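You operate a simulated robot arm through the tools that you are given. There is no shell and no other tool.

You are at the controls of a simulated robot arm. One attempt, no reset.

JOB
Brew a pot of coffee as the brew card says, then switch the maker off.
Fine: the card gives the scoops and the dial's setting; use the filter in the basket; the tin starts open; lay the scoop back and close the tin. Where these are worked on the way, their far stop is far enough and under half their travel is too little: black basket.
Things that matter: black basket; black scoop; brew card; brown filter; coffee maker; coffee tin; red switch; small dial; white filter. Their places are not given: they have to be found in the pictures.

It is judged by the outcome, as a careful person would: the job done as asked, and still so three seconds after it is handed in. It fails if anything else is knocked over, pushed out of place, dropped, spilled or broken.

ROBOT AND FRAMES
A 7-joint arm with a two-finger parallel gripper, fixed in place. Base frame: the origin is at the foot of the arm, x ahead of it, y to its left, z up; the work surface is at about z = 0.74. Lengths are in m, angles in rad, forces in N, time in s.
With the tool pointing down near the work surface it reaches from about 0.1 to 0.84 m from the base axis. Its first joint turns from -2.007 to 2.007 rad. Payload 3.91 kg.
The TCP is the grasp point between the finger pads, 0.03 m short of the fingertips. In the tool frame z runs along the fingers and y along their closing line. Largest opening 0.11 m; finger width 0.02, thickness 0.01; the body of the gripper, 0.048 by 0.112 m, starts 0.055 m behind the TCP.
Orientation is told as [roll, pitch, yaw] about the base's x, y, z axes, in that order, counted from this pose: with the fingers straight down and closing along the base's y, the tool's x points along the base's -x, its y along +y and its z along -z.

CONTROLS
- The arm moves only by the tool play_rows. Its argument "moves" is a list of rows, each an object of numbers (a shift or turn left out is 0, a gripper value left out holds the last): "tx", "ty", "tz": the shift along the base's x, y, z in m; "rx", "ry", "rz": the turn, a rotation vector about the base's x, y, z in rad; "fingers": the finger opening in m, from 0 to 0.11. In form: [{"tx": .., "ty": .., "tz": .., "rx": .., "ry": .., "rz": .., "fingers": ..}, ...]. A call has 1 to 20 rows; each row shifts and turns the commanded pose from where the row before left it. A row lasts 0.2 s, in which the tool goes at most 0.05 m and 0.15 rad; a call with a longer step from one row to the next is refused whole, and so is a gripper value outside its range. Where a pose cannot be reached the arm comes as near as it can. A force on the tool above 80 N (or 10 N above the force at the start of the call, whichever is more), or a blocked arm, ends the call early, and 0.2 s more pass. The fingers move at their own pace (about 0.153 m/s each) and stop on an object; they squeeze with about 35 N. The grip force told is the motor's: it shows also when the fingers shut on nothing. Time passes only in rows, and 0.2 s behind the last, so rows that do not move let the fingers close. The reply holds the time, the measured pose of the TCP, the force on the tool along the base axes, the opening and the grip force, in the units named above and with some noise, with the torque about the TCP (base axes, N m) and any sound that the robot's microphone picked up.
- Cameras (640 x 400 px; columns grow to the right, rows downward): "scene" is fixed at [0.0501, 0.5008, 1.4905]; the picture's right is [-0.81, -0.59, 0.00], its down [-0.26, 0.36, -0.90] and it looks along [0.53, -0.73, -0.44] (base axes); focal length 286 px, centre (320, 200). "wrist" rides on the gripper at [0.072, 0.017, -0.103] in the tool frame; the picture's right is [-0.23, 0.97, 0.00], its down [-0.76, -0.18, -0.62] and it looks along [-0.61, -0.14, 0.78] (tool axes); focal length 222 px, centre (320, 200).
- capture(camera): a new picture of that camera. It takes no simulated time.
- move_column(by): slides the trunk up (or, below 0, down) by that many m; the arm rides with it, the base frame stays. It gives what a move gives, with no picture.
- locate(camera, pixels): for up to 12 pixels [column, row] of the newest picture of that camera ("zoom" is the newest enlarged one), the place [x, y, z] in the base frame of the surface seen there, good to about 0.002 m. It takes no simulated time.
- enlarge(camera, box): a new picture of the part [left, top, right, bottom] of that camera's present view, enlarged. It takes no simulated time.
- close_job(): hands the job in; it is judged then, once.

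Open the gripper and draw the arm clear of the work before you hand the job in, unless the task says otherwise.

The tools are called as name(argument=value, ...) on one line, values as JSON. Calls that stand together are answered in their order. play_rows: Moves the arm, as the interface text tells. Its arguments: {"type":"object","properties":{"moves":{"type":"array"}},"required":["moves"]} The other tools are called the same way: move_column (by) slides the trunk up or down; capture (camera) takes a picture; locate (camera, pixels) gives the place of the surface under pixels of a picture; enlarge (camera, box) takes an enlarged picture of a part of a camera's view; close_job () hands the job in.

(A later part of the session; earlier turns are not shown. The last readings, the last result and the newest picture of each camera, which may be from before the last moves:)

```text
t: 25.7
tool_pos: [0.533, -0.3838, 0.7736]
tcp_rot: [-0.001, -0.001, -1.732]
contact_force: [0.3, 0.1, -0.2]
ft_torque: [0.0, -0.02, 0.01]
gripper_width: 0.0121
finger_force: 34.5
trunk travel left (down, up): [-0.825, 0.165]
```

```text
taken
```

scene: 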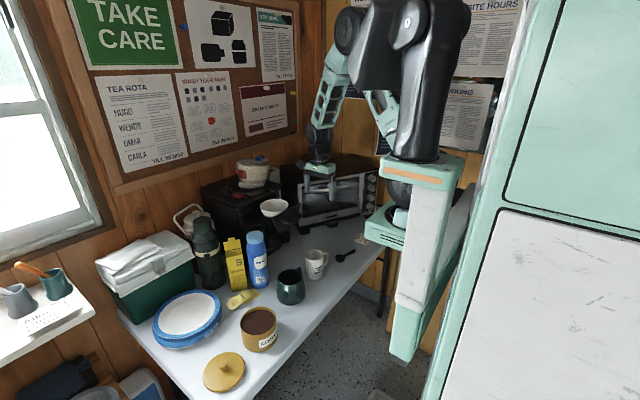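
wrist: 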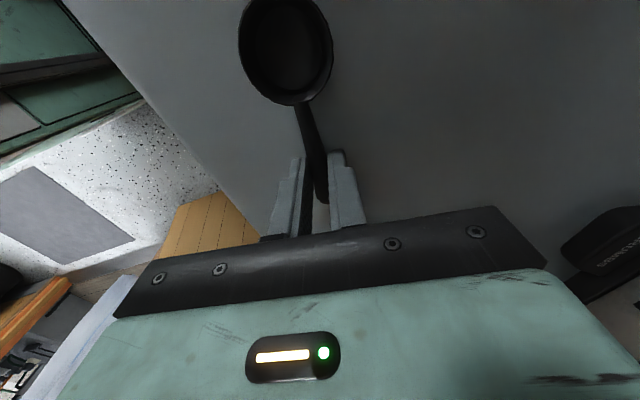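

The handle is gripped (0.0121). I lift a little and check that it stays level.

play_rows(moves=[{"tz": 0.03}, {"tz": 0.03}, {"tz": 0.03}])

capture(camera="wrist")

locate(camera="wrist", pixels=[[300, 104], [239, 50], [333, 50], [285, 2], [320, 180], [305, 115], [290, 60], [240, 20]])

enlarge(camera="scene", box=[290, 180, 400, 280])

```text
t: 26.5
tool_pos: [0.5333, -0.3827, 0.8633]
tcp_rot: [-0.003, -0.001, -1.731]
contact_force: [0.6, -0.1, -0.6]
ft_torque: [0.02, -0.01, 0.02]
gripper_width: 0.0121
finger_force: 35.0
trunk travel left (down, up): [-0.825, 0.165]
```

```text
taken
```

wrist: 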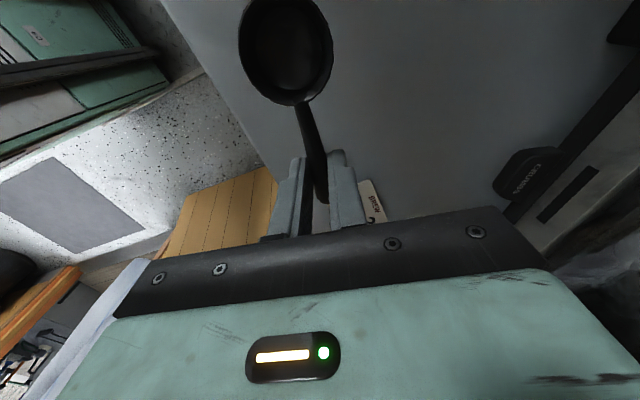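

```text
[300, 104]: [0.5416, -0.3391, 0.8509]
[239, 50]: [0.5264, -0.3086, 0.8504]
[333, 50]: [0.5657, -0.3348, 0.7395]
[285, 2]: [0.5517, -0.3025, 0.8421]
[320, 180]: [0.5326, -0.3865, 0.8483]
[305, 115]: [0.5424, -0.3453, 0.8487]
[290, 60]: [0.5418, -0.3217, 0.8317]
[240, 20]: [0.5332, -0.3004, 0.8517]
```

```text
4.00 times, centred on (345, 230) of scene
```

zoom: 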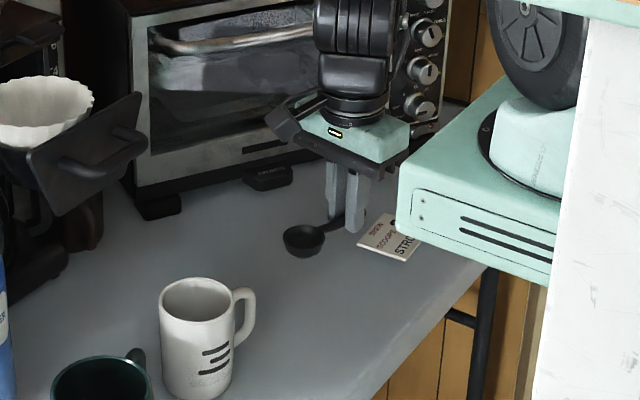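

The scoop is held level with the bowl centre at about TCP+(0.013,0.065) and rim 0.0125 below TCP. Now I measure the tin precisely in an enlarged scene view.

enlarge(camera="scene", box=[190, 295, 300, 395])

locate(camera="zoom", pixels=[[320, 100], [405, 75], [470, 90], [490, 135], [400, 60], [330, 140], [400, 100], [400, 140], [450, 120], [360, 130], [380, 172], [340, 80]])

locate(camera="zoom", pixels=[[185, 270], [185, 285], [180, 300], [100, 320], [270, 300], [190, 380], [190, 240], [230, 340], [130, 300], [390, 215], [420, 250], [320, 200]])

```text
4.00 times, centred on (245, 345) of scene
```

zoom: 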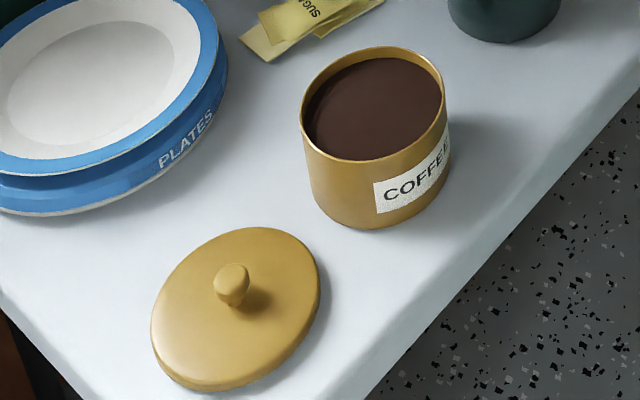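

```text
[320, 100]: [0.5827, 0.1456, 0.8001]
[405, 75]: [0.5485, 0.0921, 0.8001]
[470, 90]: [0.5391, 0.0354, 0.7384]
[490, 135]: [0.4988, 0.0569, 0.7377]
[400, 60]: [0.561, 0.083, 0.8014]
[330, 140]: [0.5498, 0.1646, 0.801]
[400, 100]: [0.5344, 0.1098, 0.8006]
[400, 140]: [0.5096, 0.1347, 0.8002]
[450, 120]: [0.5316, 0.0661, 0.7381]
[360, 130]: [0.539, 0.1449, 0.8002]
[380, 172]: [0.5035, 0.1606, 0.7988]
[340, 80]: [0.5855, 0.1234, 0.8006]
```

```text
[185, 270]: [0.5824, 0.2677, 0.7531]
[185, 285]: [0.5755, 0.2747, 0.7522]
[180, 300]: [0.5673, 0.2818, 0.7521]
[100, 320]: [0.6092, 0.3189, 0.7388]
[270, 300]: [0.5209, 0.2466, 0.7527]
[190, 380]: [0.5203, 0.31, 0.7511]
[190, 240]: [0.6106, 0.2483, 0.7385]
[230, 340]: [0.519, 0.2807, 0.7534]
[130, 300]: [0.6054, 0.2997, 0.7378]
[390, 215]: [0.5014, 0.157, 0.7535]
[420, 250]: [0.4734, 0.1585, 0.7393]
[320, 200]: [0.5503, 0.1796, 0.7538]
```

Coffee surface is at z≈0.800. I locate the rim points to get the tin's centre and radius, and the lid's outline and knob.

locate(camera="zoom", pixels=[[302, 108], [312, 78], [340, 56], [376, 48], [415, 54], [441, 80], [443, 100], [425, 135], [400, 152], [370, 160], [335, 152], [310, 135]])

locate(camera="zoom", pixels=[[232, 270], [225, 280], [240, 285], [232, 298], [215, 280], [155, 330], [185, 255], [250, 228], [317, 275], [300, 330], [250, 375], [185, 385]])

```text
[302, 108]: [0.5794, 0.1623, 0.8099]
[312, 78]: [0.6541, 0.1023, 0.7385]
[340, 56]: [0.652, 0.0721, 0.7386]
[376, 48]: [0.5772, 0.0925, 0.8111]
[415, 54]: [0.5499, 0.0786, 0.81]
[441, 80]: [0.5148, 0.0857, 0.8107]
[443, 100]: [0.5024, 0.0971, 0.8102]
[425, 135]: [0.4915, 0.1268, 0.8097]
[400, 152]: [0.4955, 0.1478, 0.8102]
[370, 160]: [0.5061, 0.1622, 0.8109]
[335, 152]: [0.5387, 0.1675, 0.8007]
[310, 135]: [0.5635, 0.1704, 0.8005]
```

```text
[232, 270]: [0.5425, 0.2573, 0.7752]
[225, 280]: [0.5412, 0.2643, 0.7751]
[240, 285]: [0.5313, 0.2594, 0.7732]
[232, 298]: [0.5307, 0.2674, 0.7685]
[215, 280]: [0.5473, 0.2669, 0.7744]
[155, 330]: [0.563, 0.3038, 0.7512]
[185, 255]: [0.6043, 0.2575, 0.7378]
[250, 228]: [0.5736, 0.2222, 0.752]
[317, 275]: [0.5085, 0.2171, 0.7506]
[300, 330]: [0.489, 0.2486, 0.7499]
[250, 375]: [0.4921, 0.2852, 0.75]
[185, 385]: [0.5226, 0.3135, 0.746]
```

Tin centre ≈ (0.542,0.1275), inner radius ≈0.048, rim z 0.8105, coffee at 0.800. Before scooping I measure the filter's rim, now fully out, and check the cooler box's height.

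enlarge(camera="scene", box=[240, 180, 310, 250])

locate(camera="scene", pixels=[[150, 255], [180, 255], [140, 245], [110, 270], [185, 320], [210, 300]])

```text
5.71 times, centred on (275, 215) of scene
```

zoom: 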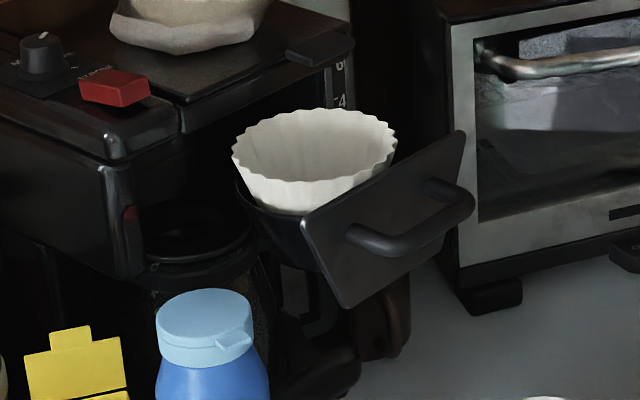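

```text
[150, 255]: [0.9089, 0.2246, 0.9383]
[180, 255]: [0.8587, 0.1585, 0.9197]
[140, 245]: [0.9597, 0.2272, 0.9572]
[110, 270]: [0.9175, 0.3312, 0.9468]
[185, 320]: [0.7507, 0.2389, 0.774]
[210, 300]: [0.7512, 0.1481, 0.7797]
```

locate(camera="zoom", pixels=[[236, 160], [250, 128], [300, 112], [345, 111], [393, 135], [390, 155], [350, 180], [300, 188], [260, 180], [310, 145], [330, 160], [245, 195]])

```text
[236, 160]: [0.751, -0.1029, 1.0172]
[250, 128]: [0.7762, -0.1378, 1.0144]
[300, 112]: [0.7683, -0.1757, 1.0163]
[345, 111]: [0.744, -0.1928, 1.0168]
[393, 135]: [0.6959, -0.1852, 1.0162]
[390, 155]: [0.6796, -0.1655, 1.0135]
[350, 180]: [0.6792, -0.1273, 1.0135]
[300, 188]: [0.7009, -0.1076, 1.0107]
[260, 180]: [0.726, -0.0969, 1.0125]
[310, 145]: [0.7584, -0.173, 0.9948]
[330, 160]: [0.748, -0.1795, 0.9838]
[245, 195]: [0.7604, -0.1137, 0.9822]
```

The filter rim centre is (0.727,-0.145), radius 0.048, z≈1.0165. Before filling, I'll rehearse the pour with the empty scoop: raise, square the scoop along +y, and move its bowl over the filter.

play_rows(moves=[{"tz": 0.045, "rz": 0.095}, {"tz": 0.045, "rz": 0.095}, {"tz": 0.045}, {"tz": 0.045}, {"tz": 0.045}, {"tz": 0.03}, {"tx": 0.039, "ty": 0.03}, {"tx": 0.039, "ty": 0.03}, {"tx": 0.039, "ty": 0.03}, {"tx": 0.039, "ty": 0.03}, {"tx": 0.038, "ty": 0.036}])

enlarge(camera="scene", box=[220, 130, 360, 250])

capture(camera="wrist")

```text
refused: row 11 steps farther than a row can; nothing moved
```

```text
3.33 times, centred on (290, 190) of scene
```

zoom: 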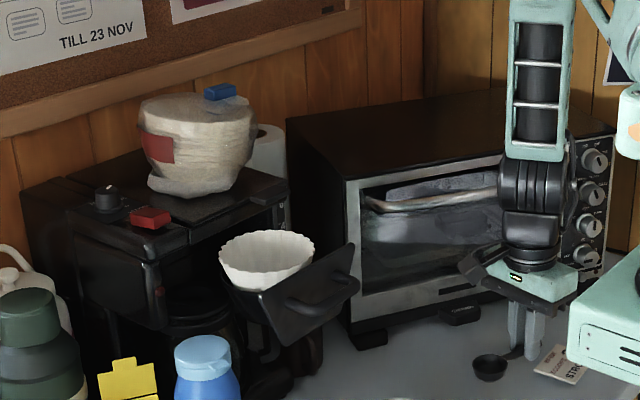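

```text
taken
```

wrist: 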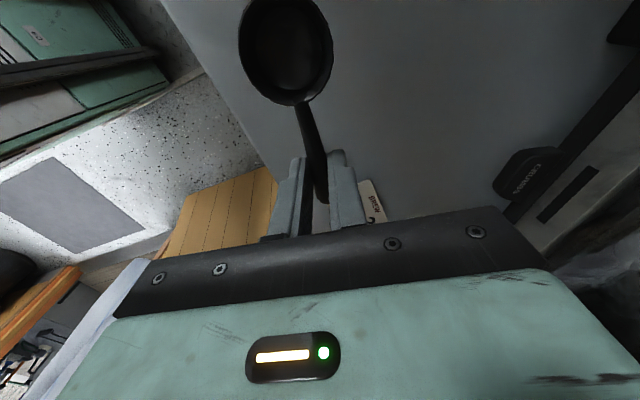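

One row was slightly too long, so nothing moved. I resend the same path with an extra row.

play_rows(moves=[{"tz": 0.045, "rz": 0.095}, {"tz": 0.045, "rz": 0.095}, {"tz": 0.045}, {"tz": 0.045}, {"tz": 0.045}, {"tz": 0.03}, {"tx": 0.033, "ty": 0.026}, {"tx": 0.033, "ty": 0.026}, {"tx": 0.032, "ty": 0.026}, {"tx": 0.032, "ty": 0.026}, {"tx": 0.032, "ty": 0.026}, {"tx": 0.032, "ty": 0.026}])

enlarge(camera="scene", box=[220, 130, 360, 250])

capture(camera="wrist")

```text
t: 29.1
tool_pos: [0.7263, -0.2263, 1.1187]
tcp_rot: [0.001, 0.001, -1.543]
contact_force: [-0.1, -0.9, 0.2]
ft_torque: [0.06, -0.05, -0.04]
gripper_width: 0.0122
finger_force: 34.5
trunk travel left (down, up): [-0.825, 0.165]
```

```text
3.33 times, centred on (290, 190) of scene
```

zoom: 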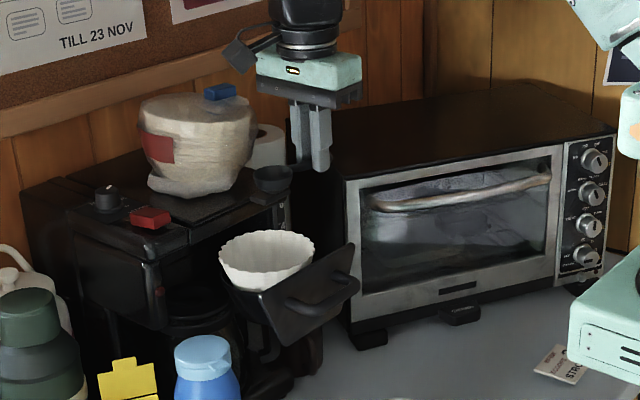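

```text
taken
```

wrist: 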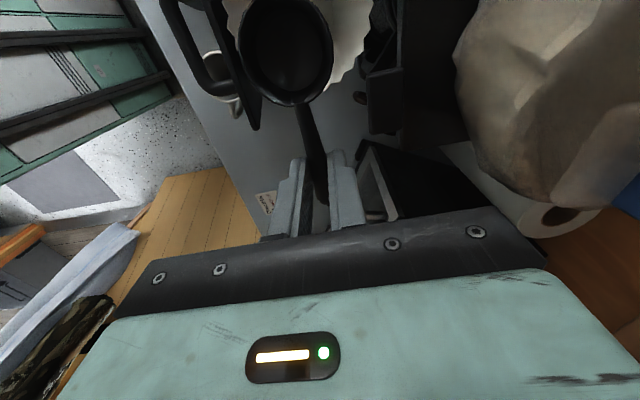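

The bowl is right over the filter and clear of the packet on the maker. I rehearse the tip: rotate about the bowl's front lip to 1.75 rad.

play_rows(moves=[{"rx": -0.125, "ty": 0.0029, "tz": 0.0105}, {"rx": -0.125, "ty": 0.0029, "tz": 0.0105}, {"rx": -0.125, "ty": 0.0054, "tz": 0.0095}, {"rx": -0.125, "ty": 0.0054, "tz": 0.0095}, {"rx": -0.125, "ty": 0.0075, "tz": 0.0078}, {"rx": -0.125, "ty": 0.0076, "tz": 0.0078}, {"rx": -0.125, "ty": 0.0093, "tz": 0.0058}, {"rx": -0.125, "ty": 0.0093, "tz": 0.0057}, {"rx": -0.125, "ty": 0.0104, "tz": 0.0032}, {"rx": -0.125, "ty": 0.0104, "tz": 0.0032}, {"rx": -0.125, "ty": 0.0109, "tz": 0.0006}, {"rx": -0.125, "ty": 0.0109, "tz": 0.0006}])

capture(camera="scene")

enlarge(camera="scene", box=[200, 130, 340, 250])

```text
t: 31.7
tool_pos: [0.7256, -0.1351, 1.1927]
tcp_rot: [-0.398, -1.496, -1.171]
contact_force: [-0.2, 0.2, -0.1]
ft_torque: [-0.01, 0.03, 0.03]
gripper_width: 0.0122
finger_force: 34.8
trunk travel left (down, up): [-0.825, 0.165]
```

```text
taken
```

scene: 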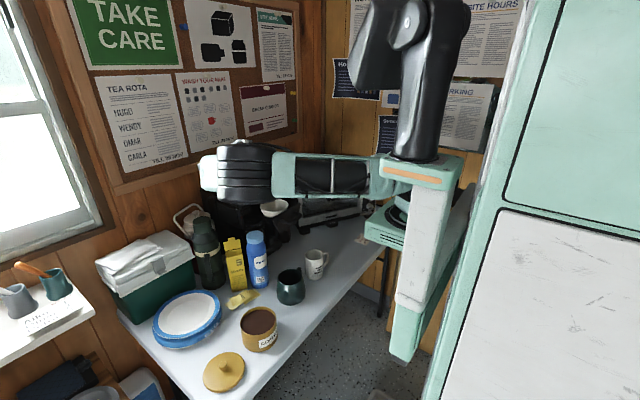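

```text
3.33 times, centred on (270, 190) of scene
```

zoom: 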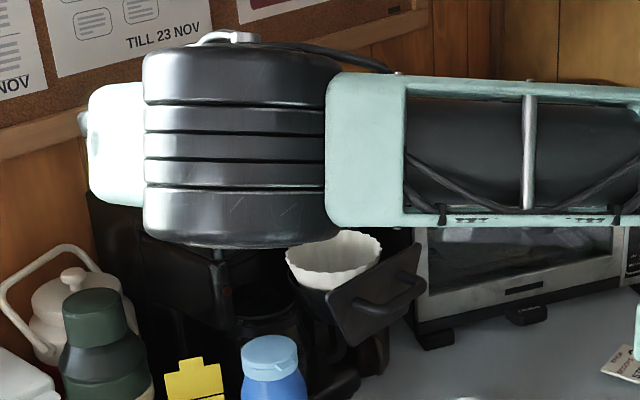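

The pose is reachable (no limits hit). I add the last 0.25 rad and look through the wrist camera.

play_rows(moves=[{"rx": -0.125, "ty": 0.0106, "tz": -0.002}, {"rx": -0.125, "ty": 0.0107, "tz": -0.0023}])

capture(camera="wrist")

```text
t: 32.3
tool_pos: [0.7271, -0.1131, 1.188]
tcp_rot: [-2.983, -1.388, 1.408]
contact_force: [-0.3, 0.0, 0.1]
ft_torque: [0.03, -0.01, -0.02]
gripper_width: 0.0119
finger_force: 35.4
trunk travel left (down, up): [-0.825, 0.165]
```

```text
taken
```

wrist: 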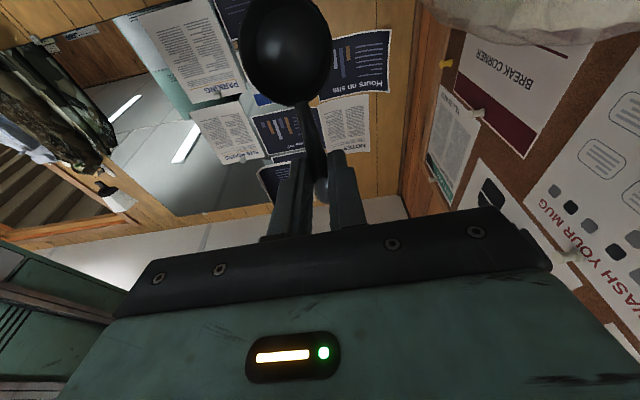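

The pour pose works. I turn back to 0.8 rad tilt (as needed for dipping) and travel at height toward the tin.

play_rows(moves=[{"rx": 0.125, "ty": -0.0107, "tz": 0.0023}, {"rx": 0.125, "ty": -0.0106, "tz": 0.002}, {"rx": 0.125, "ty": -0.0109, "tz": -0.0006}, {"rx": 0.125, "ty": -0.0109, "tz": -0.0006}, {"rx": 0.125, "ty": -0.0104, "tz": -0.0032}, {"rx": 0.125, "ty": -0.0104, "tz": -0.0032}, {"rx": 0.1, "ty": -0.0093, "tz": -0.0057}, {"rx": 0.1, "ty": -0.0093, "tz": -0.0058}, {"tx": -0.0231, "ty": 0.0363}, {"tx": -0.0231, "ty": 0.0363}, {"tx": -0.0231, "ty": 0.0363}, {"tx": -0.0231, "ty": 0.0363}, {"tx": -0.0231, "ty": 0.0363}, {"tx": -0.0231, "ty": 0.0363}, {"tx": -0.0231, "ty": 0.0363}, {"tx": -0.0231, "ty": 0.0363}])

capture(camera="wrist")

capture(camera="scene")

```text
t: 35.8
tool_pos: [0.5761, 0.0317, 1.1735]
tcp_rot: [-0.034, -0.8, -1.699]
contact_force: [-0.1, -0.4, -0.7]
ft_torque: [-0.02, 0.01, 0.0]
gripper_width: 0.0119
finger_force: 35.2
trunk travel left (down, up): [-0.825, 0.165]
stopped in row 16: the arm was blocked; the commanded pose is now the measured one
```

```text
taken
```

wrist: 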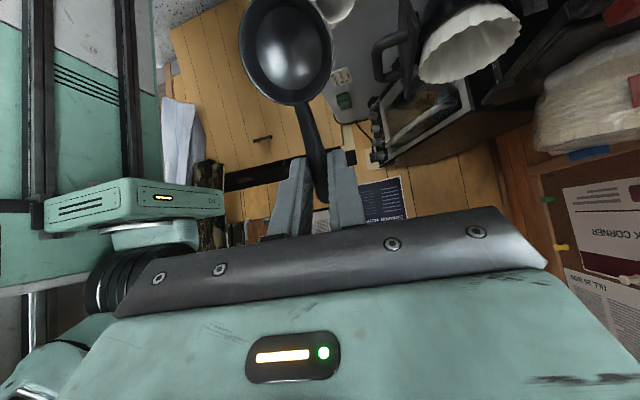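

```text
taken
```

scene: 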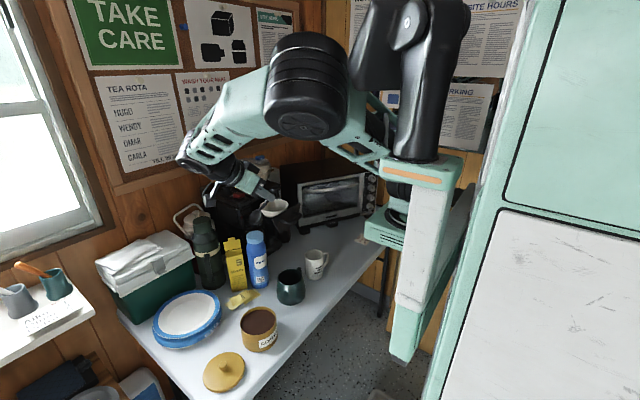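

The arm got blocked near its fold limit at (0.576,0.03,1.17). Descending moves the arm away from the fold, so I lower gradually and check the readings.

play_rows(moves=[{"tz": -0.03}, {"tz": -0.03}, {"tz": -0.03}, {"tz": -0.03}])

capture(camera="scene")

```text
t: 36.8
tool_pos: [0.5754, 0.031, 1.0516]
tcp_rot: [-0.034, -0.802, -1.699]
contact_force: [-0.1, 0.0, -0.5]
ft_torque: [-0.01, -0.01, 0.0]
gripper_width: 0.0119
finger_force: 34.9
trunk travel left (down, up): [-0.825, 0.165]
```

```text
taken
```

scene: 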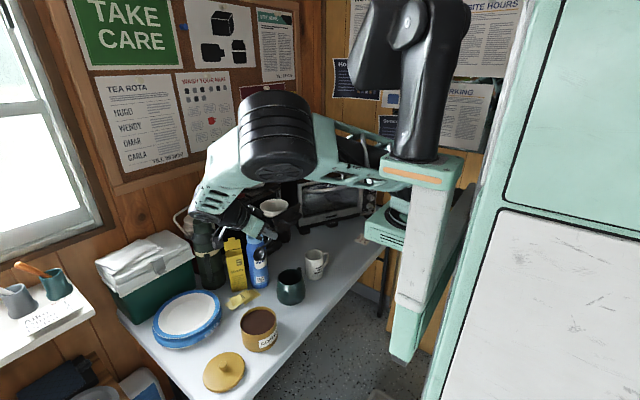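

Moving freely again; the yaw drifted to -1.699, so I turn it back by 0.128 and continue toward the tin.

play_rows(moves=[{"rz": 0.064, "tx": -0.008, "ty": 0.016}, {"rz": 0.064, "tx": -0.008, "ty": 0.016}, {"tx": -0.008, "ty": 0.016}, {"tx": -0.009, "ty": 0.016}, {"tz": -0.03}, {"tz": -0.03}, {"tz": -0.03}])

capture(camera="scene")

capture(camera="wrist")

```text
t: 38.4
tool_pos: [0.5432, 0.0955, 0.9622]
tcp_rot: [-0.033, -0.803, -1.571]
contact_force: [-0.5, -0.8, 0.3]
ft_torque: [0.03, -0.03, -0.01]
gripper_width: 0.012
finger_force: 35.1
trunk travel left (down, up): [-0.825, 0.165]
```

```text
taken
```

scene: 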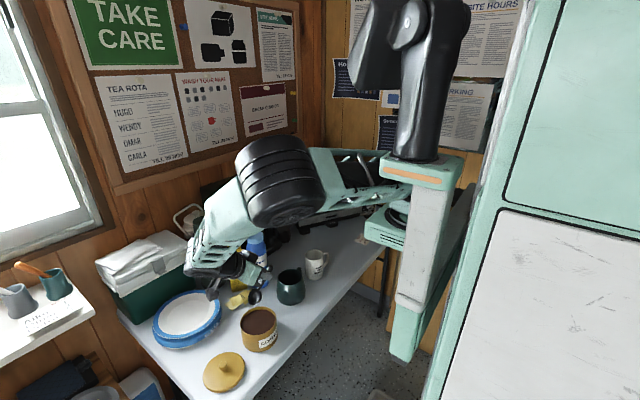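

```text
taken
```

wrist: 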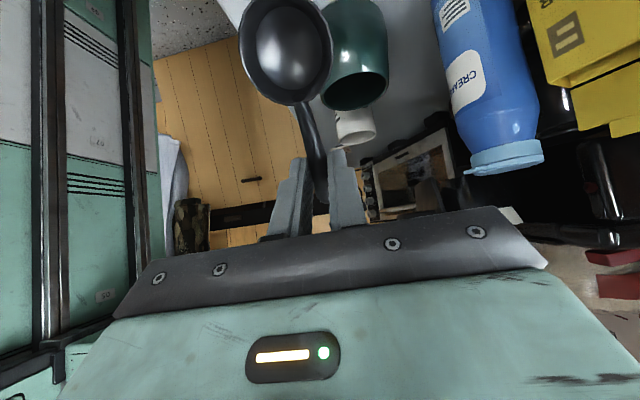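

The scoop is near the tin; I zoom to check bowl position and forearm clearance over the plates, sugar and bottle.

enlarge(camera="scene", box=[170, 220, 310, 350])

locate(camera="zoom", pixels=[[392, 228], [370, 215], [400, 205], [385, 205], [110, 215], [230, 255], [180, 240], [130, 120], [60, 200], [320, 200], [250, 210]])

locate(camera="wrist", pixels=[[303, 104], [241, 60], [331, 60], [290, 50], [265, 3], [312, 150], [318, 190]])

```text
3.08 times, centred on (240, 285) of scene
```

zoom: 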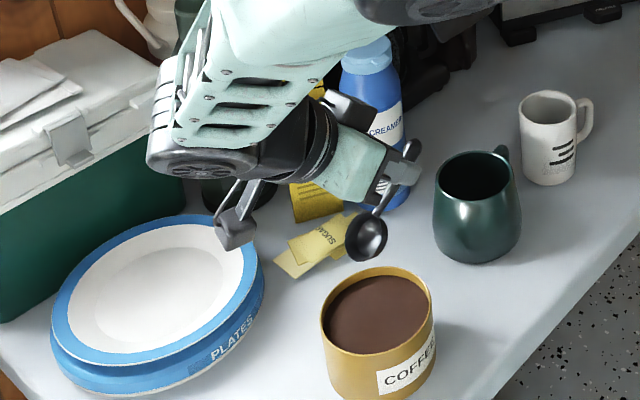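

```text
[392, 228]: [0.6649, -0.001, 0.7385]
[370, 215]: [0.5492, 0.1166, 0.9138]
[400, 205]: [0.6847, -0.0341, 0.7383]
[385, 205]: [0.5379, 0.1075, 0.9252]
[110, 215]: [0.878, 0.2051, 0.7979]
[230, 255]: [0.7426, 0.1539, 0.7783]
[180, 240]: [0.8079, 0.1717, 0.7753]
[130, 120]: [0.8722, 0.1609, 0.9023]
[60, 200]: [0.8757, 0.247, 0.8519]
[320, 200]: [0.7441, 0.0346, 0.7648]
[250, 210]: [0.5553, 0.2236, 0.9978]
```

```text
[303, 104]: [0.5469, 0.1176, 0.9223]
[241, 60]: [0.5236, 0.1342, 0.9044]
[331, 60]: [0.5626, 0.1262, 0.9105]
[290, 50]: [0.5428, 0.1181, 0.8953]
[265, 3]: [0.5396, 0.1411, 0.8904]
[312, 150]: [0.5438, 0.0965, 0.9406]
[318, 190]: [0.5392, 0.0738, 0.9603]
```

Bowl rim centre is at (0.543,0.131,0.906), as computed, right above the tin. I lower it into the coffee slowly to TCP z≈0.841.

play_rows(moves=[{"tz": -0.025}, {"tz": -0.025}, {"tz": -0.012}, {"tz": -0.012}, {"tz": -0.012}, {"tz": -0.012}, {"tz": -0.012}])

enlarge(camera="scene", box=[200, 250, 310, 350])

```text
t: 40.0
tool_pos: [0.5435, 0.0964, 0.8533]
tcp_rot: [-0.033, -0.802, -1.572]
contact_force: [-0.2, 0.5, 0.8]
ft_torque: [-0.01, 0.01, 0.0]
gripper_width: 0.0119
finger_force: 34.8
trunk travel left (down, up): [-0.825, 0.165]
```

```text
4.00 times, centred on (255, 300) of scene
```

zoom: 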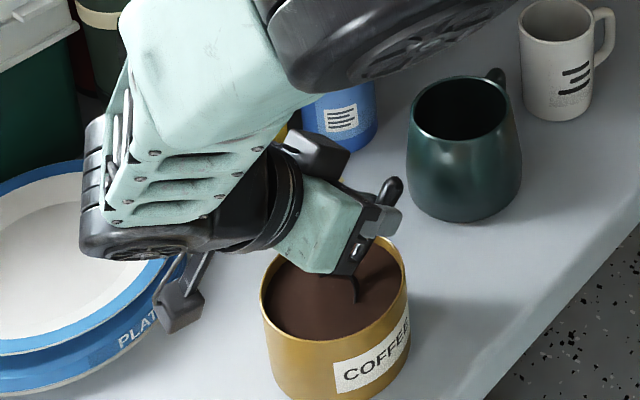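

No resistance, the bowl is mostly under the surface. I go the last bit down, then level the scoop about its bowl while lifting it out.

play_rows(moves=[{"tz": -0.0115}, {"rx": 0.1, "ty": -0.0053, "tz": 0.001}, {"rx": 0.1, "ty": -0.005, "tz": 0.002}, {"rx": 0.1, "ty": -0.0048, "tz": 0.002}, {"rx": 0.1, "ty": -0.004, "tz": 0.005}, {"rx": 0.1, "ty": -0.0035, "tz": 0.006}, {"rx": 0.1, "ty": -0.0028, "tz": 0.006}, {"rx": 0.1, "ty": -0.002, "tz": 0.006}, {"rx": 0.1, "ty": -0.0018, "tz": 0.006}, {"tz": 0.0}])

capture(camera="wrist")

enlarge(camera="scene", box=[200, 250, 310, 350])

```text
t: 42.1
tool_pos: [0.5437, 0.0665, 0.8763]
tcp_rot: [-0.032, 0.001, -1.569]
contact_force: [-0.9, 0.2, -0.5]
ft_torque: [0.0, -0.02, -0.01]
gripper_width: 0.0121
finger_force: 35.3
trunk travel left (down, up): [-0.825, 0.165]
```

```text
taken
```

wrist: 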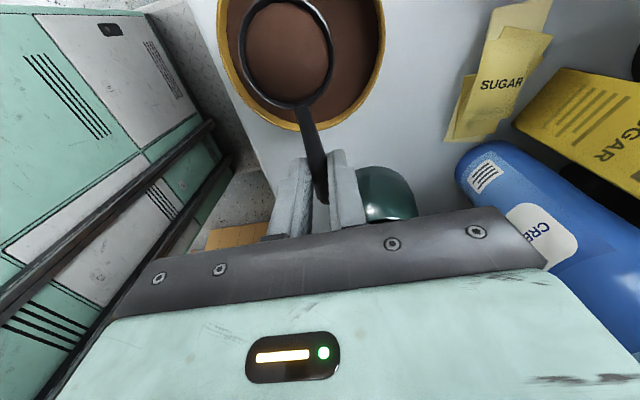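

```text
4.00 times, centred on (255, 300) of scene
```

zoom: 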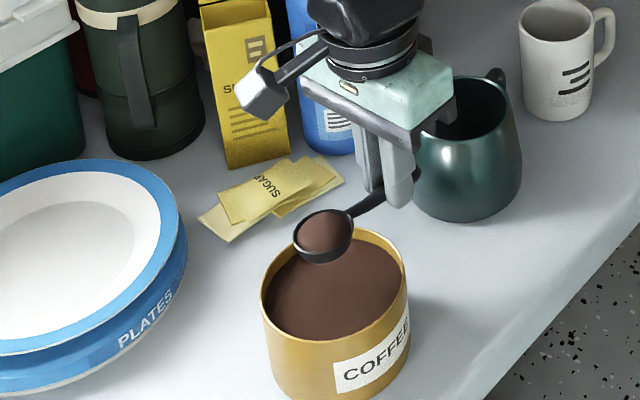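

The scoop is neatly full. I lift it straight up and carry it level over to the filter at a gentle pace.

play_rows(moves=[{"tz": 0.016}, {"tz": 0.032}, {"tz": 0.032}, {"tz": 0.032}, {"tz": 0.032}, {"tz": 0.032}, {"tz": 0.032}, {"tz": 0.016}, {"tx": 0.0085, "ty": -0.0135}, {"tx": 0.0167, "ty": -0.0266}, {"tx": 0.0167, "ty": -0.0266}, {"tx": 0.0167, "ty": -0.0266}, {"tx": 0.0167, "ty": -0.0266}, {"tx": 0.0167, "ty": -0.0266}])

play_rows(moves=[{"tx": 0.0167, "ty": -0.0266}, {"tx": 0.0167, "ty": -0.0266}, {"tx": 0.0167, "ty": -0.0266}, {"tx": 0.0167, "ty": -0.0266}, {"tx": 0.0167, "ty": -0.0266}, {"tx": 0.0085, "ty": -0.0135}, {}])

capture(camera="wrist")

capture(camera="scene")

```text
t: 45.1
tool_pos: [0.6358, -0.0809, 1.0986]
tcp_rot: [-0.034, -0.002, -1.569]
contact_force: [-1.1, 0.3, 0.3]
ft_torque: [-0.03, -0.01, -0.01]
gripper_width: 0.0119
finger_force: 35.1
trunk travel left (down, up): [-0.825, 0.165]
```

```text
t: 46.8
tool_pos: [0.7268, -0.2268, 1.0992]
tcp_rot: [-0.032, 0.0, -1.571]
contact_force: [-0.1, 0.1, -1.1]
ft_torque: [-0.01, -0.03, 0.0]
gripper_width: 0.0122
finger_force: 34.6
trunk travel left (down, up): [-0.825, 0.165]
```

```text
taken
```

wrist: 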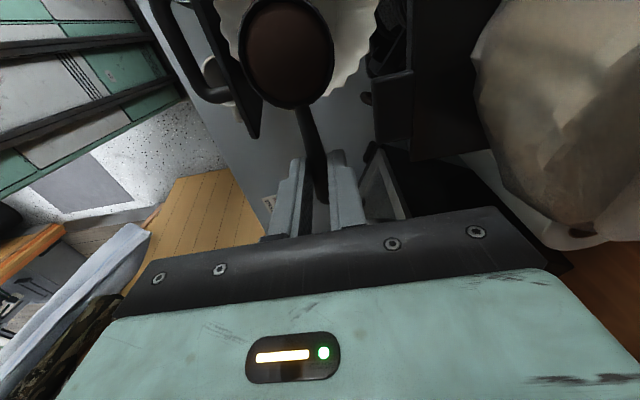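

```text
taken
```

scene: 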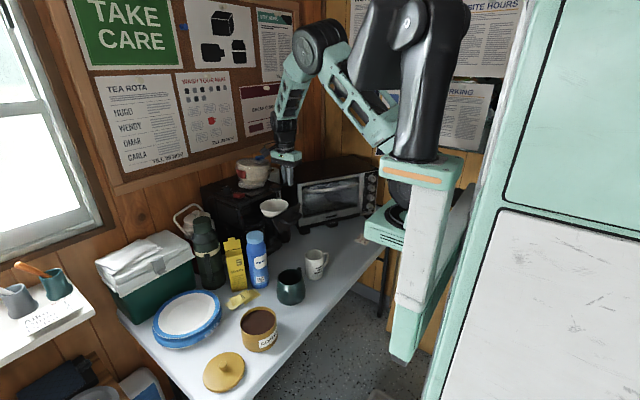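

The full scoop hangs over the filter. I lower it to just above the rim, shift a touch toward -y, and tip it about its lip as rehearsed.

play_rows(moves=[{"tz": -0.017, "ty": -0.004}, {"tz": -0.017, "ty": -0.004}, {"rx": -0.125, "ty": 0.0029, "tz": 0.0105}, {"rx": -0.125, "ty": 0.0029, "tz": 0.0105}, {"rx": -0.125, "ty": 0.0054, "tz": 0.0095}, {"rx": -0.125, "ty": 0.0054, "tz": 0.0095}, {"rx": -0.125, "ty": 0.0075, "tz": 0.0078}, {"rx": -0.125, "ty": 0.0076, "tz": 0.0078}, {"rx": -0.125, "ty": 0.0093, "tz": 0.0058}, {"rx": -0.125, "ty": 0.0093, "tz": 0.0057}, {"rx": -0.125, "ty": 0.0104, "tz": 0.0032}, {"rx": -0.125, "ty": 0.0104, "tz": 0.0032}, {"rx": -0.125, "ty": 0.0109, "tz": 0.0006}, {"rx": -0.125, "ty": 0.0109, "tz": 0.0006}, {"rx": -0.125, "ty": 0.0106, "tz": -0.002}, {"rx": -0.125, "ty": 0.0107, "tz": -0.0023}, {}, {}, {}])

capture(camera="wrist")

capture(camera="scene")

```text
t: 50.8
tool_pos: [0.7261, -0.1206, 1.1358]
tcp_rot: [3.113, -1.391, 1.567]
contact_force: [-0.3, -0.4, -0.5]
ft_torque: [-0.01, 0.01, 0.0]
gripper_width: 0.012
finger_force: 36.0
trunk travel left (down, up): [-0.825, 0.165]
```

```text
taken
```

wrist: 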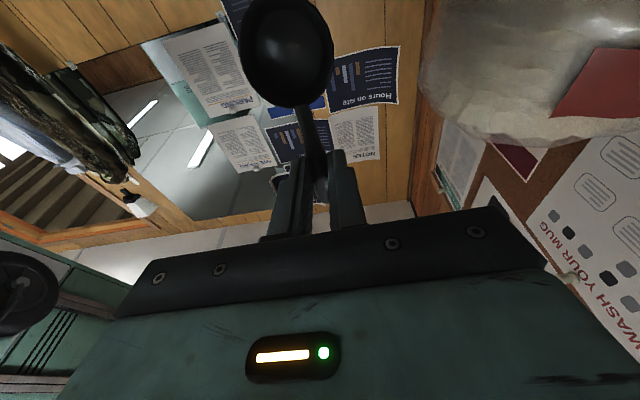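

```text
taken
```

scene: 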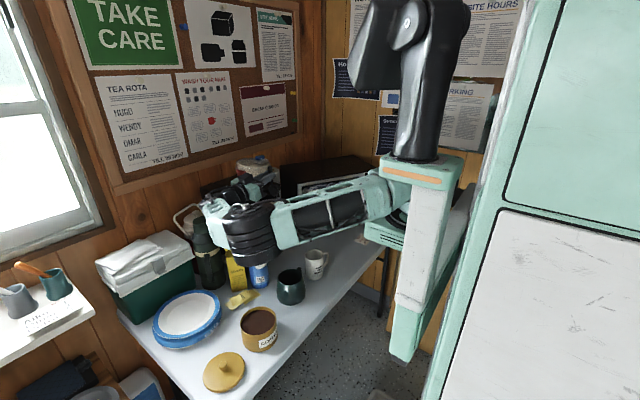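

The bowl is empty. The forearm now hangs lower than in rehearsal, so I check whether it's near the bottle and sugar box.

enlarge(camera="scene", box=[170, 170, 320, 310])

locate(camera="zoom", pixels=[[250, 285], [280, 275], [230, 240], [330, 280], [310, 200], [170, 160], [390, 285], [290, 300], [400, 200]])

```text
2.86 times, centred on (245, 240) of scene
```

zoom: 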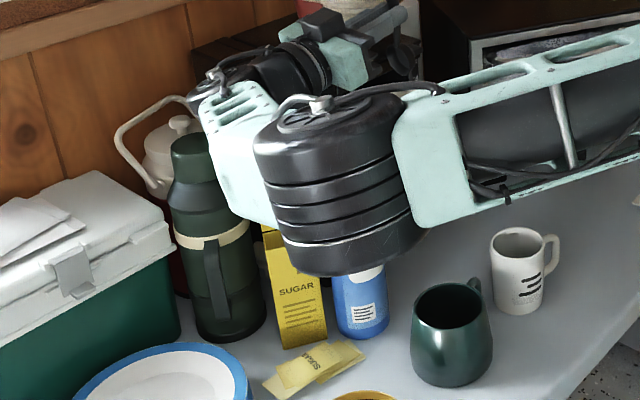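

```text
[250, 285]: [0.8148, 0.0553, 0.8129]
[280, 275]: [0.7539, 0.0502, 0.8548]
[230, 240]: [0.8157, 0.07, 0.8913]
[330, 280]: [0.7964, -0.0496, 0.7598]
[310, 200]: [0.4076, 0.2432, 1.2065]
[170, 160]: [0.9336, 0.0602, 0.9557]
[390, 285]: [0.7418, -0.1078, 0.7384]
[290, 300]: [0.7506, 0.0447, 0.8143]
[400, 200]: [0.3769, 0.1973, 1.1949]
```

The elbow is actually at z≈1.2, well clear. I level the scoop again, then view the filter from the scene camera.

play_rows(moves=[{"rx": 0.125, "ty": -0.0107, "tz": 0.0023}, {"rx": 0.125, "ty": -0.0106, "tz": 0.002}, {"rx": 0.125, "ty": -0.0109, "tz": -0.0006}, {"rx": 0.125, "ty": -0.0109, "tz": -0.0006}, {"rx": 0.125, "ty": -0.0104, "tz": -0.0032}, {"rx": 0.125, "ty": -0.0104, "tz": -0.0032}, {"rx": 0.125, "ty": -0.0093, "tz": -0.0057}, {"rx": 0.125, "ty": -0.0093, "tz": -0.0058}, {"rx": 0.125, "ty": -0.0076, "tz": -0.0078}, {"rx": 0.125, "ty": -0.0075, "tz": -0.0078}, {"rx": 0.125, "ty": -0.0054, "tz": -0.0095}, {"rx": 0.125, "ty": -0.0054, "tz": -0.0095}, {"rx": 0.125, "ty": -0.0029, "tz": -0.0}, {"rx": 0.125, "ty": -0.0029, "tz": -0.0}, {"tz": 0.02}])

enlarge(camera="scene", box=[220, 160, 330, 260])

capture(camera="wrist")

```text
t: 54.0
tool_pos: [0.727, -0.234, 1.1057]
tcp_rot: [-0.033, -0.001, -1.571]
contact_force: [-0.6, 0.5, -0.3]
ft_torque: [0.01, 0.01, 0.02]
gripper_width: 0.012
finger_force: 35.5
trunk travel left (down, up): [-0.825, 0.165]
```

```text
4.00 times, centred on (275, 210) of scene
```

zoom: 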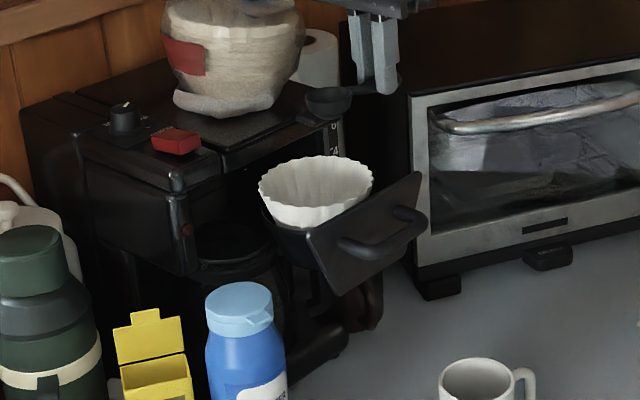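

```text
taken
```

wrist: 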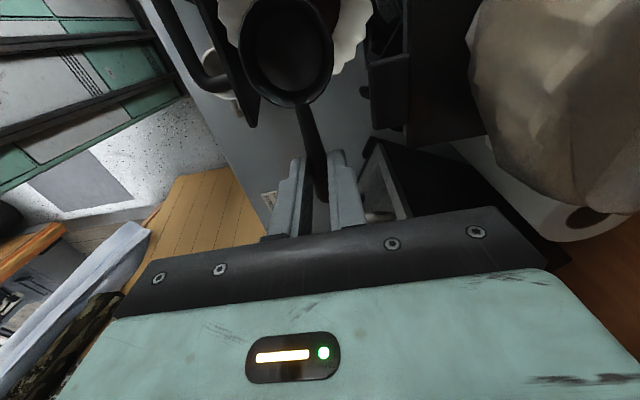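

No spill is visible around the basket. I start back toward the tin, pausing for a wrist picture into the filter.

play_rows(moves=[{"tx": -0.02, "ty": 0.04, "tz": 0.01}, {"tx": -0.0, "ty": 0.04, "tz": 0.01}, {"ty": 0.04, "tz": 0.01}, {"ty": 0.04}])

enlarge(camera="wrist", box=[200, 0, 480, 200])

```text
t: 55.0
tool_pos: [0.7051, -0.0757, 1.1367]
tcp_rot: [-0.034, -0.001, -1.572]
contact_force: [-0.1, -0.2, -0.1]
ft_torque: [0.05, 0.02, -0.03]
gripper_width: 0.0121
finger_force: 35.0
trunk travel left (down, up): [-0.825, 0.165]
```

```text
2.00 times, centred on (340, 100) of wrist
```

zoom: 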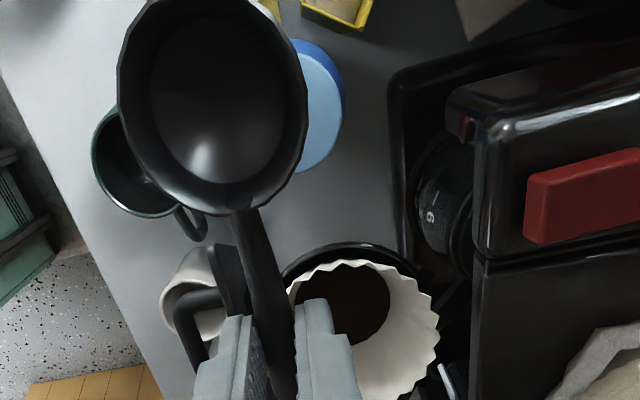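

The filter holds the first scoop of grounds, with nothing spilled. Now back over the tin, then lower and tilt for the second scoop.

play_rows(moves=[{"tx": -0.0269, "ty": 0.0237}, {"tx": -0.0269, "ty": 0.0237}, {"tx": -0.0269, "ty": 0.0237}, {"tx": -0.0269, "ty": 0.0237}, {"tx": -0.0269, "ty": 0.0237}, {"tx": -0.0269, "ty": 0.0237}, {"tz": -0.0413}, {"tz": -0.0413}, {"tz": -0.0413}, {"tz": -0.0413}, {"tz": -0.0415}, {"rx": -0.1, "ty": 0.0018}, {"rx": -0.1, "ty": 0.002}, {"rx": -0.1, "ty": 0.0028}, {"rx": -0.1, "ty": 0.0035}, {"rx": -0.1, "ty": 0.004}, {"rx": -0.1, "ty": 0.0048}, {"rx": -0.1, "ty": 0.005}, {"rx": -0.1, "ty": 0.0053}])

capture(camera="wrist")

enlarge(camera="scene", box=[180, 240, 310, 350])

```text
t: 59.0
tool_pos: [0.5458, 0.0976, 0.9301]
tcp_rot: [-0.031, -0.803, -1.571]
contact_force: [1.2, 0.3, -1.4]
ft_torque: [0.01, 0.01, -0.02]
gripper_width: 0.0121
finger_force: 35.2
trunk travel left (down, up): [-0.825, 0.165]
```

```text
taken
```

wrist: 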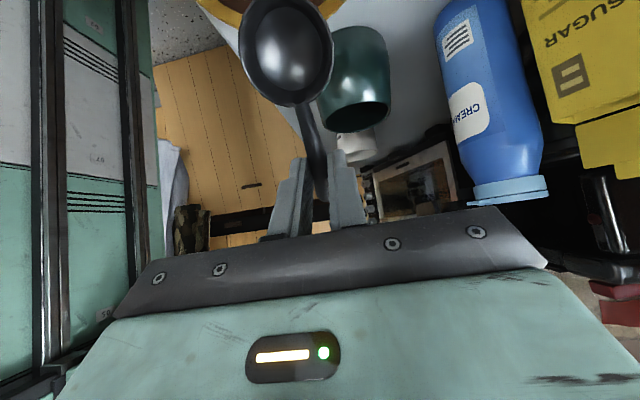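

```text
3.64 times, centred on (245, 295) of scene
```

zoom: 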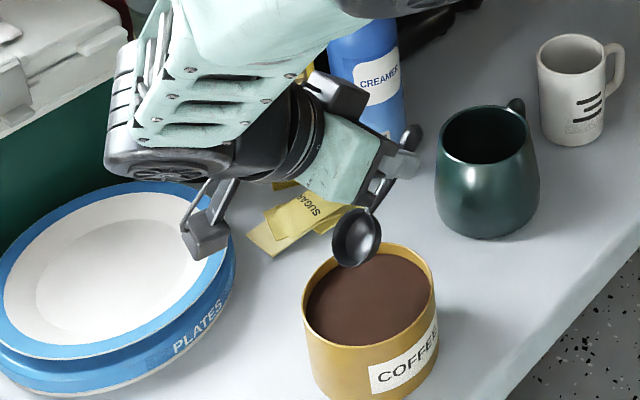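

Same pose as before; I dip to z≈0.841, then level and lift as in the first scoop.

play_rows(moves=[{"tz": -0.025, "tx": -0.0025, "ty": -0.002}, {"tz": -0.0128}, {"tz": -0.0128}, {"tz": -0.0128}, {"tz": -0.0128}, {"tz": -0.0135}, {"rx": 0.1, "ty": -0.0053, "tz": 0.001}, {"rx": 0.1, "ty": -0.005, "tz": 0.002}, {"rx": 0.1, "ty": -0.0048, "tz": 0.002}, {"rx": 0.1, "ty": -0.004, "tz": 0.005}, {"rx": 0.1, "ty": -0.0035, "tz": 0.006}, {"rx": 0.1, "ty": -0.0028, "tz": 0.006}, {"rx": 0.1, "ty": -0.002, "tz": 0.006}, {"rx": 0.1, "ty": -0.0018, "tz": 0.006}, {"tz": 0.0}])

capture(camera="wrist")

enlarge(camera="scene", box=[200, 250, 310, 350])

```text
t: 62.1
tool_pos: [0.5427, 0.0658, 0.8743]
tcp_rot: [-0.03, 0.0, -1.569]
contact_force: [0.0, 0.1, -0.4]
ft_torque: [-0.01, -0.02, 0.0]
gripper_width: 0.0119
finger_force: 34.8
trunk travel left (down, up): [-0.825, 0.165]
```

```text
taken
```

wrist: 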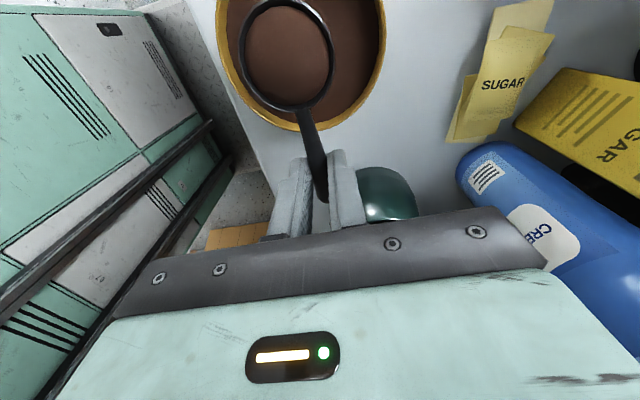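

```text
4.00 times, centred on (255, 300) of scene
```

zoom: 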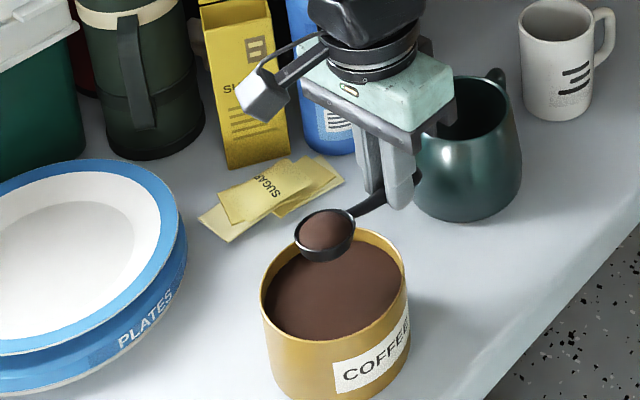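

The second scoop is full too. I lift and carry it level to the filter along the same path.

play_rows(moves=[{"tz": 0.018}, {"tz": 0.032}, {"tz": 0.032}, {"tz": 0.032}, {"tz": 0.032}, {"tz": 0.032}, {"tz": 0.032}, {"tz": 0.016}, {"tx": 0.0088, "ty": -0.0135}, {"tx": 0.0168, "ty": -0.0266}, {"tx": 0.0168, "ty": -0.0266}, {"tx": 0.0168, "ty": -0.0266}, {"tx": 0.0168, "ty": -0.0266}, {"tx": 0.0168, "ty": -0.0266}])

play_rows(moves=[{"tx": 0.0167, "ty": -0.0266}, {"tx": 0.0167, "ty": -0.0266}, {"tx": 0.0167, "ty": -0.0266}, {"tx": 0.0167, "ty": -0.0266}, {"tx": 0.0167, "ty": -0.0266}, {"tx": 0.0085, "ty": -0.0135}, {}])

capture(camera="wrist")

```text
t: 65.2
tool_pos: [0.6362, -0.0807, 1.0992]
tcp_rot: [-0.034, -0.001, -1.569]
contact_force: [0.2, 0.2, 1.4]
ft_torque: [-0.02, -0.01, 0.02]
gripper_width: 0.0121
finger_force: 35.1
trunk travel left (down, up): [-0.825, 0.165]
```

```text
t: 66.8
tool_pos: [0.7272, -0.227, 1.0971]
tcp_rot: [-0.033, 0.001, -1.572]
contact_force: [-0.5, 0.1, -0.3]
ft_torque: [0.02, 0.0, -0.04]
gripper_width: 0.0119
finger_force: 34.4
trunk travel left (down, up): [-0.825, 0.165]
```

```text
taken
```

wrist: 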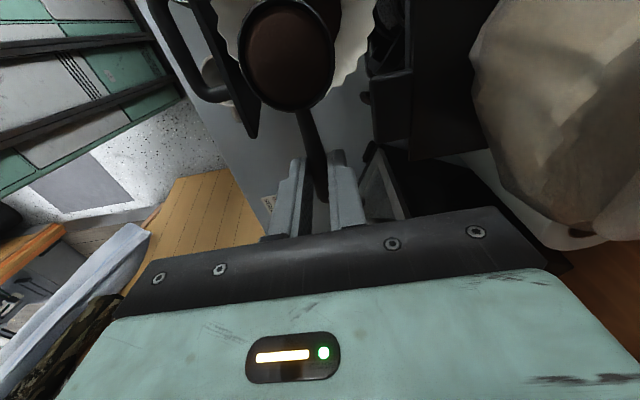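

The pose matches the first pour. I tip the second scoop in the same way.

play_rows(moves=[{"tz": -0.016, "ty": -0.004}, {"tz": -0.016, "ty": -0.004}, {"rx": -0.125, "ty": 0.0029, "tz": 0.0105}, {"rx": -0.125, "ty": 0.0029, "tz": 0.0105}, {"rx": -0.125, "ty": 0.0054, "tz": 0.0095}, {"rx": -0.125, "ty": 0.0054, "tz": 0.0095}, {"rx": -0.125, "ty": 0.0075, "tz": 0.0078}, {"rx": -0.125, "ty": 0.0076, "tz": 0.0078}, {"rx": -0.125, "ty": 0.0093, "tz": 0.0058}, {"rx": -0.125, "ty": 0.0093, "tz": 0.0057}, {"rx": -0.125, "ty": 0.0104, "tz": 0.0032}, {"rx": -0.125, "ty": 0.0104, "tz": 0.0032}, {"rx": -0.125, "ty": 0.0109, "tz": 0.0006}, {"rx": -0.125, "ty": 0.0109, "tz": 0.0006}, {"rx": -0.125, "ty": 0.0106, "tz": -0.002}, {"rx": -0.125, "ty": 0.0107, "tz": -0.0023}, {}, {}, {}])

capture(camera="wrist")

play_rows(moves=[{"rx": 0.125, "ty": -0.0107, "tz": 0.0023}, {"rx": 0.125, "ty": -0.0106, "tz": 0.002}, {"rx": 0.125, "ty": -0.0109, "tz": -0.0006}, {"rx": 0.125, "ty": -0.0109, "tz": -0.0006}, {"rx": 0.125, "ty": -0.0104, "tz": -0.0032}, {"rx": 0.125, "ty": -0.0104, "tz": -0.0032}, {"rx": 0.125, "ty": -0.0093, "tz": -0.0057}, {"rx": 0.125, "ty": -0.0093, "tz": -0.0058}, {"rx": 0.125, "ty": -0.0076, "tz": -0.0078}, {"rx": 0.125, "ty": -0.0075, "tz": -0.0078}, {"rx": 0.125, "ty": -0.0054, "tz": -0.0095}, {"rx": 0.125, "ty": -0.0054, "tz": -0.0095}, {"rx": 0.125, "ty": -0.0029, "tz": 0.0}, {"rx": 0.125, "ty": -0.0029, "tz": 0.0}, {"tz": 0.03}])

enlarge(camera="scene", box=[220, 160, 330, 260])

```text
t: 70.8
tool_pos: [0.7266, -0.1219, 1.1387]
tcp_rot: [3.113, -1.392, 1.565]
contact_force: [-0.1, 0.4, -0.7]
ft_torque: [-0.01, -0.01, -0.03]
gripper_width: 0.0121
finger_force: 34.7
trunk travel left (down, up): [-0.825, 0.165]
```

```text
taken
```

wrist: 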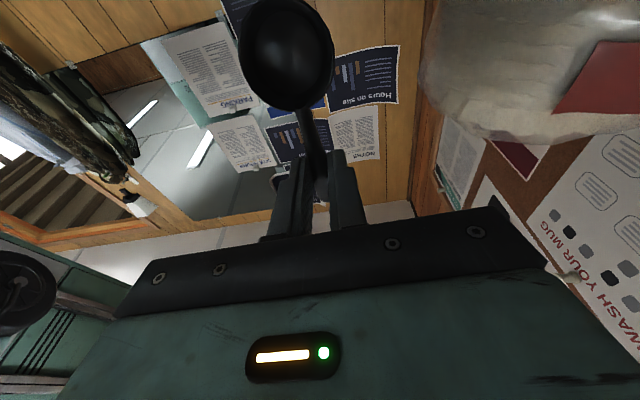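

```text
t: 74.0
tool_pos: [0.7304, -0.2357, 1.1191]
tcp_rot: [-0.034, 0.001, -1.569]
contact_force: [0.0, 0.0, -1.1]
ft_torque: [0.02, 0.0, -0.02]
gripper_width: 0.012
finger_force: 34.8
trunk travel left (down, up): [-0.825, 0.165]
```

```text
4.00 times, centred on (275, 210) of scene
```

zoom: 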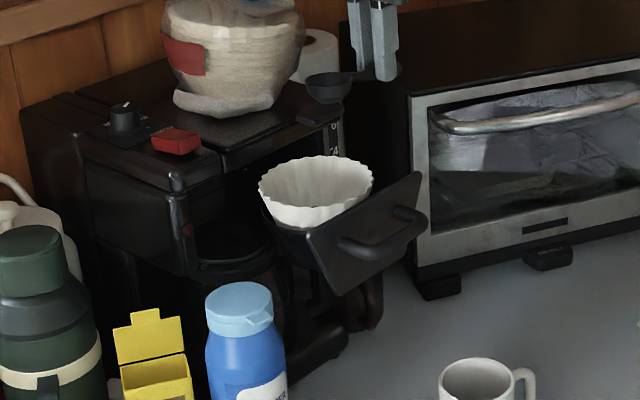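

Both scoops are in, nothing spilled. I take the scoop back to its spot, undoing the yaw and the small roll on the way.

play_rows(moves=[{"tx": -0.0329, "ty": -0.0247, "rz": -0.08}, {"tx": -0.0329, "ty": -0.0247, "rz": -0.08, "ry": 0.0}, {"tx": -0.0329, "ty": -0.0247, "ry": -0.033}, {"tx": -0.0329, "ty": -0.0247}, {"tx": -0.0329, "ty": -0.0247}, {"tx": -0.0329, "ty": -0.0247}, {"tz": -0.045}, {"tz": -0.045}, {"tz": -0.045}, {"tz": -0.045}, {"tz": -0.045}, {"tz": -0.045}, {"tz": -0.02}, {"tz": -0.02}])

capture(camera="wrist")

enlarge(camera="scene", box=[290, 180, 400, 280])

```text
t: 77.0
tool_pos: [0.5306, -0.3833, 0.8081]
tcp_rot: [-0.001, 0.004, -1.73]
contact_force: [0.5, 0.8, -0.8]
ft_torque: [-0.01, 0.03, -0.03]
gripper_width: 0.012
finger_force: 34.7
trunk travel left (down, up): [-0.825, 0.165]
```

```text
taken
```

wrist: 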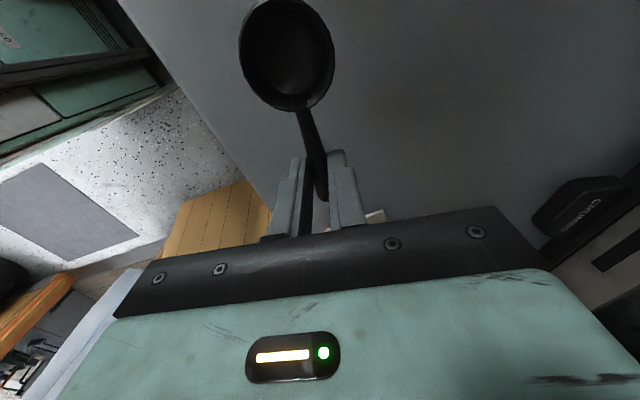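

```text
4.00 times, centred on (345, 230) of scene
```

zoom: 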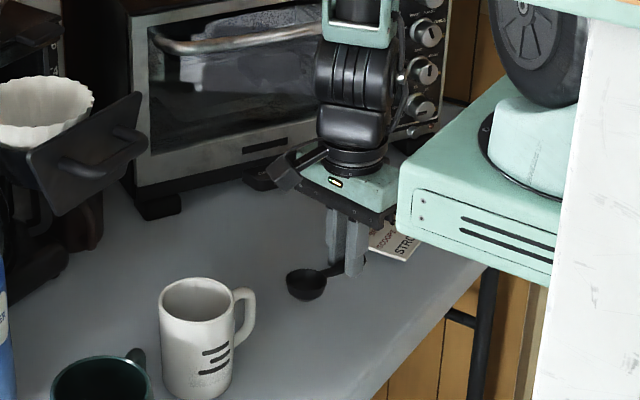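

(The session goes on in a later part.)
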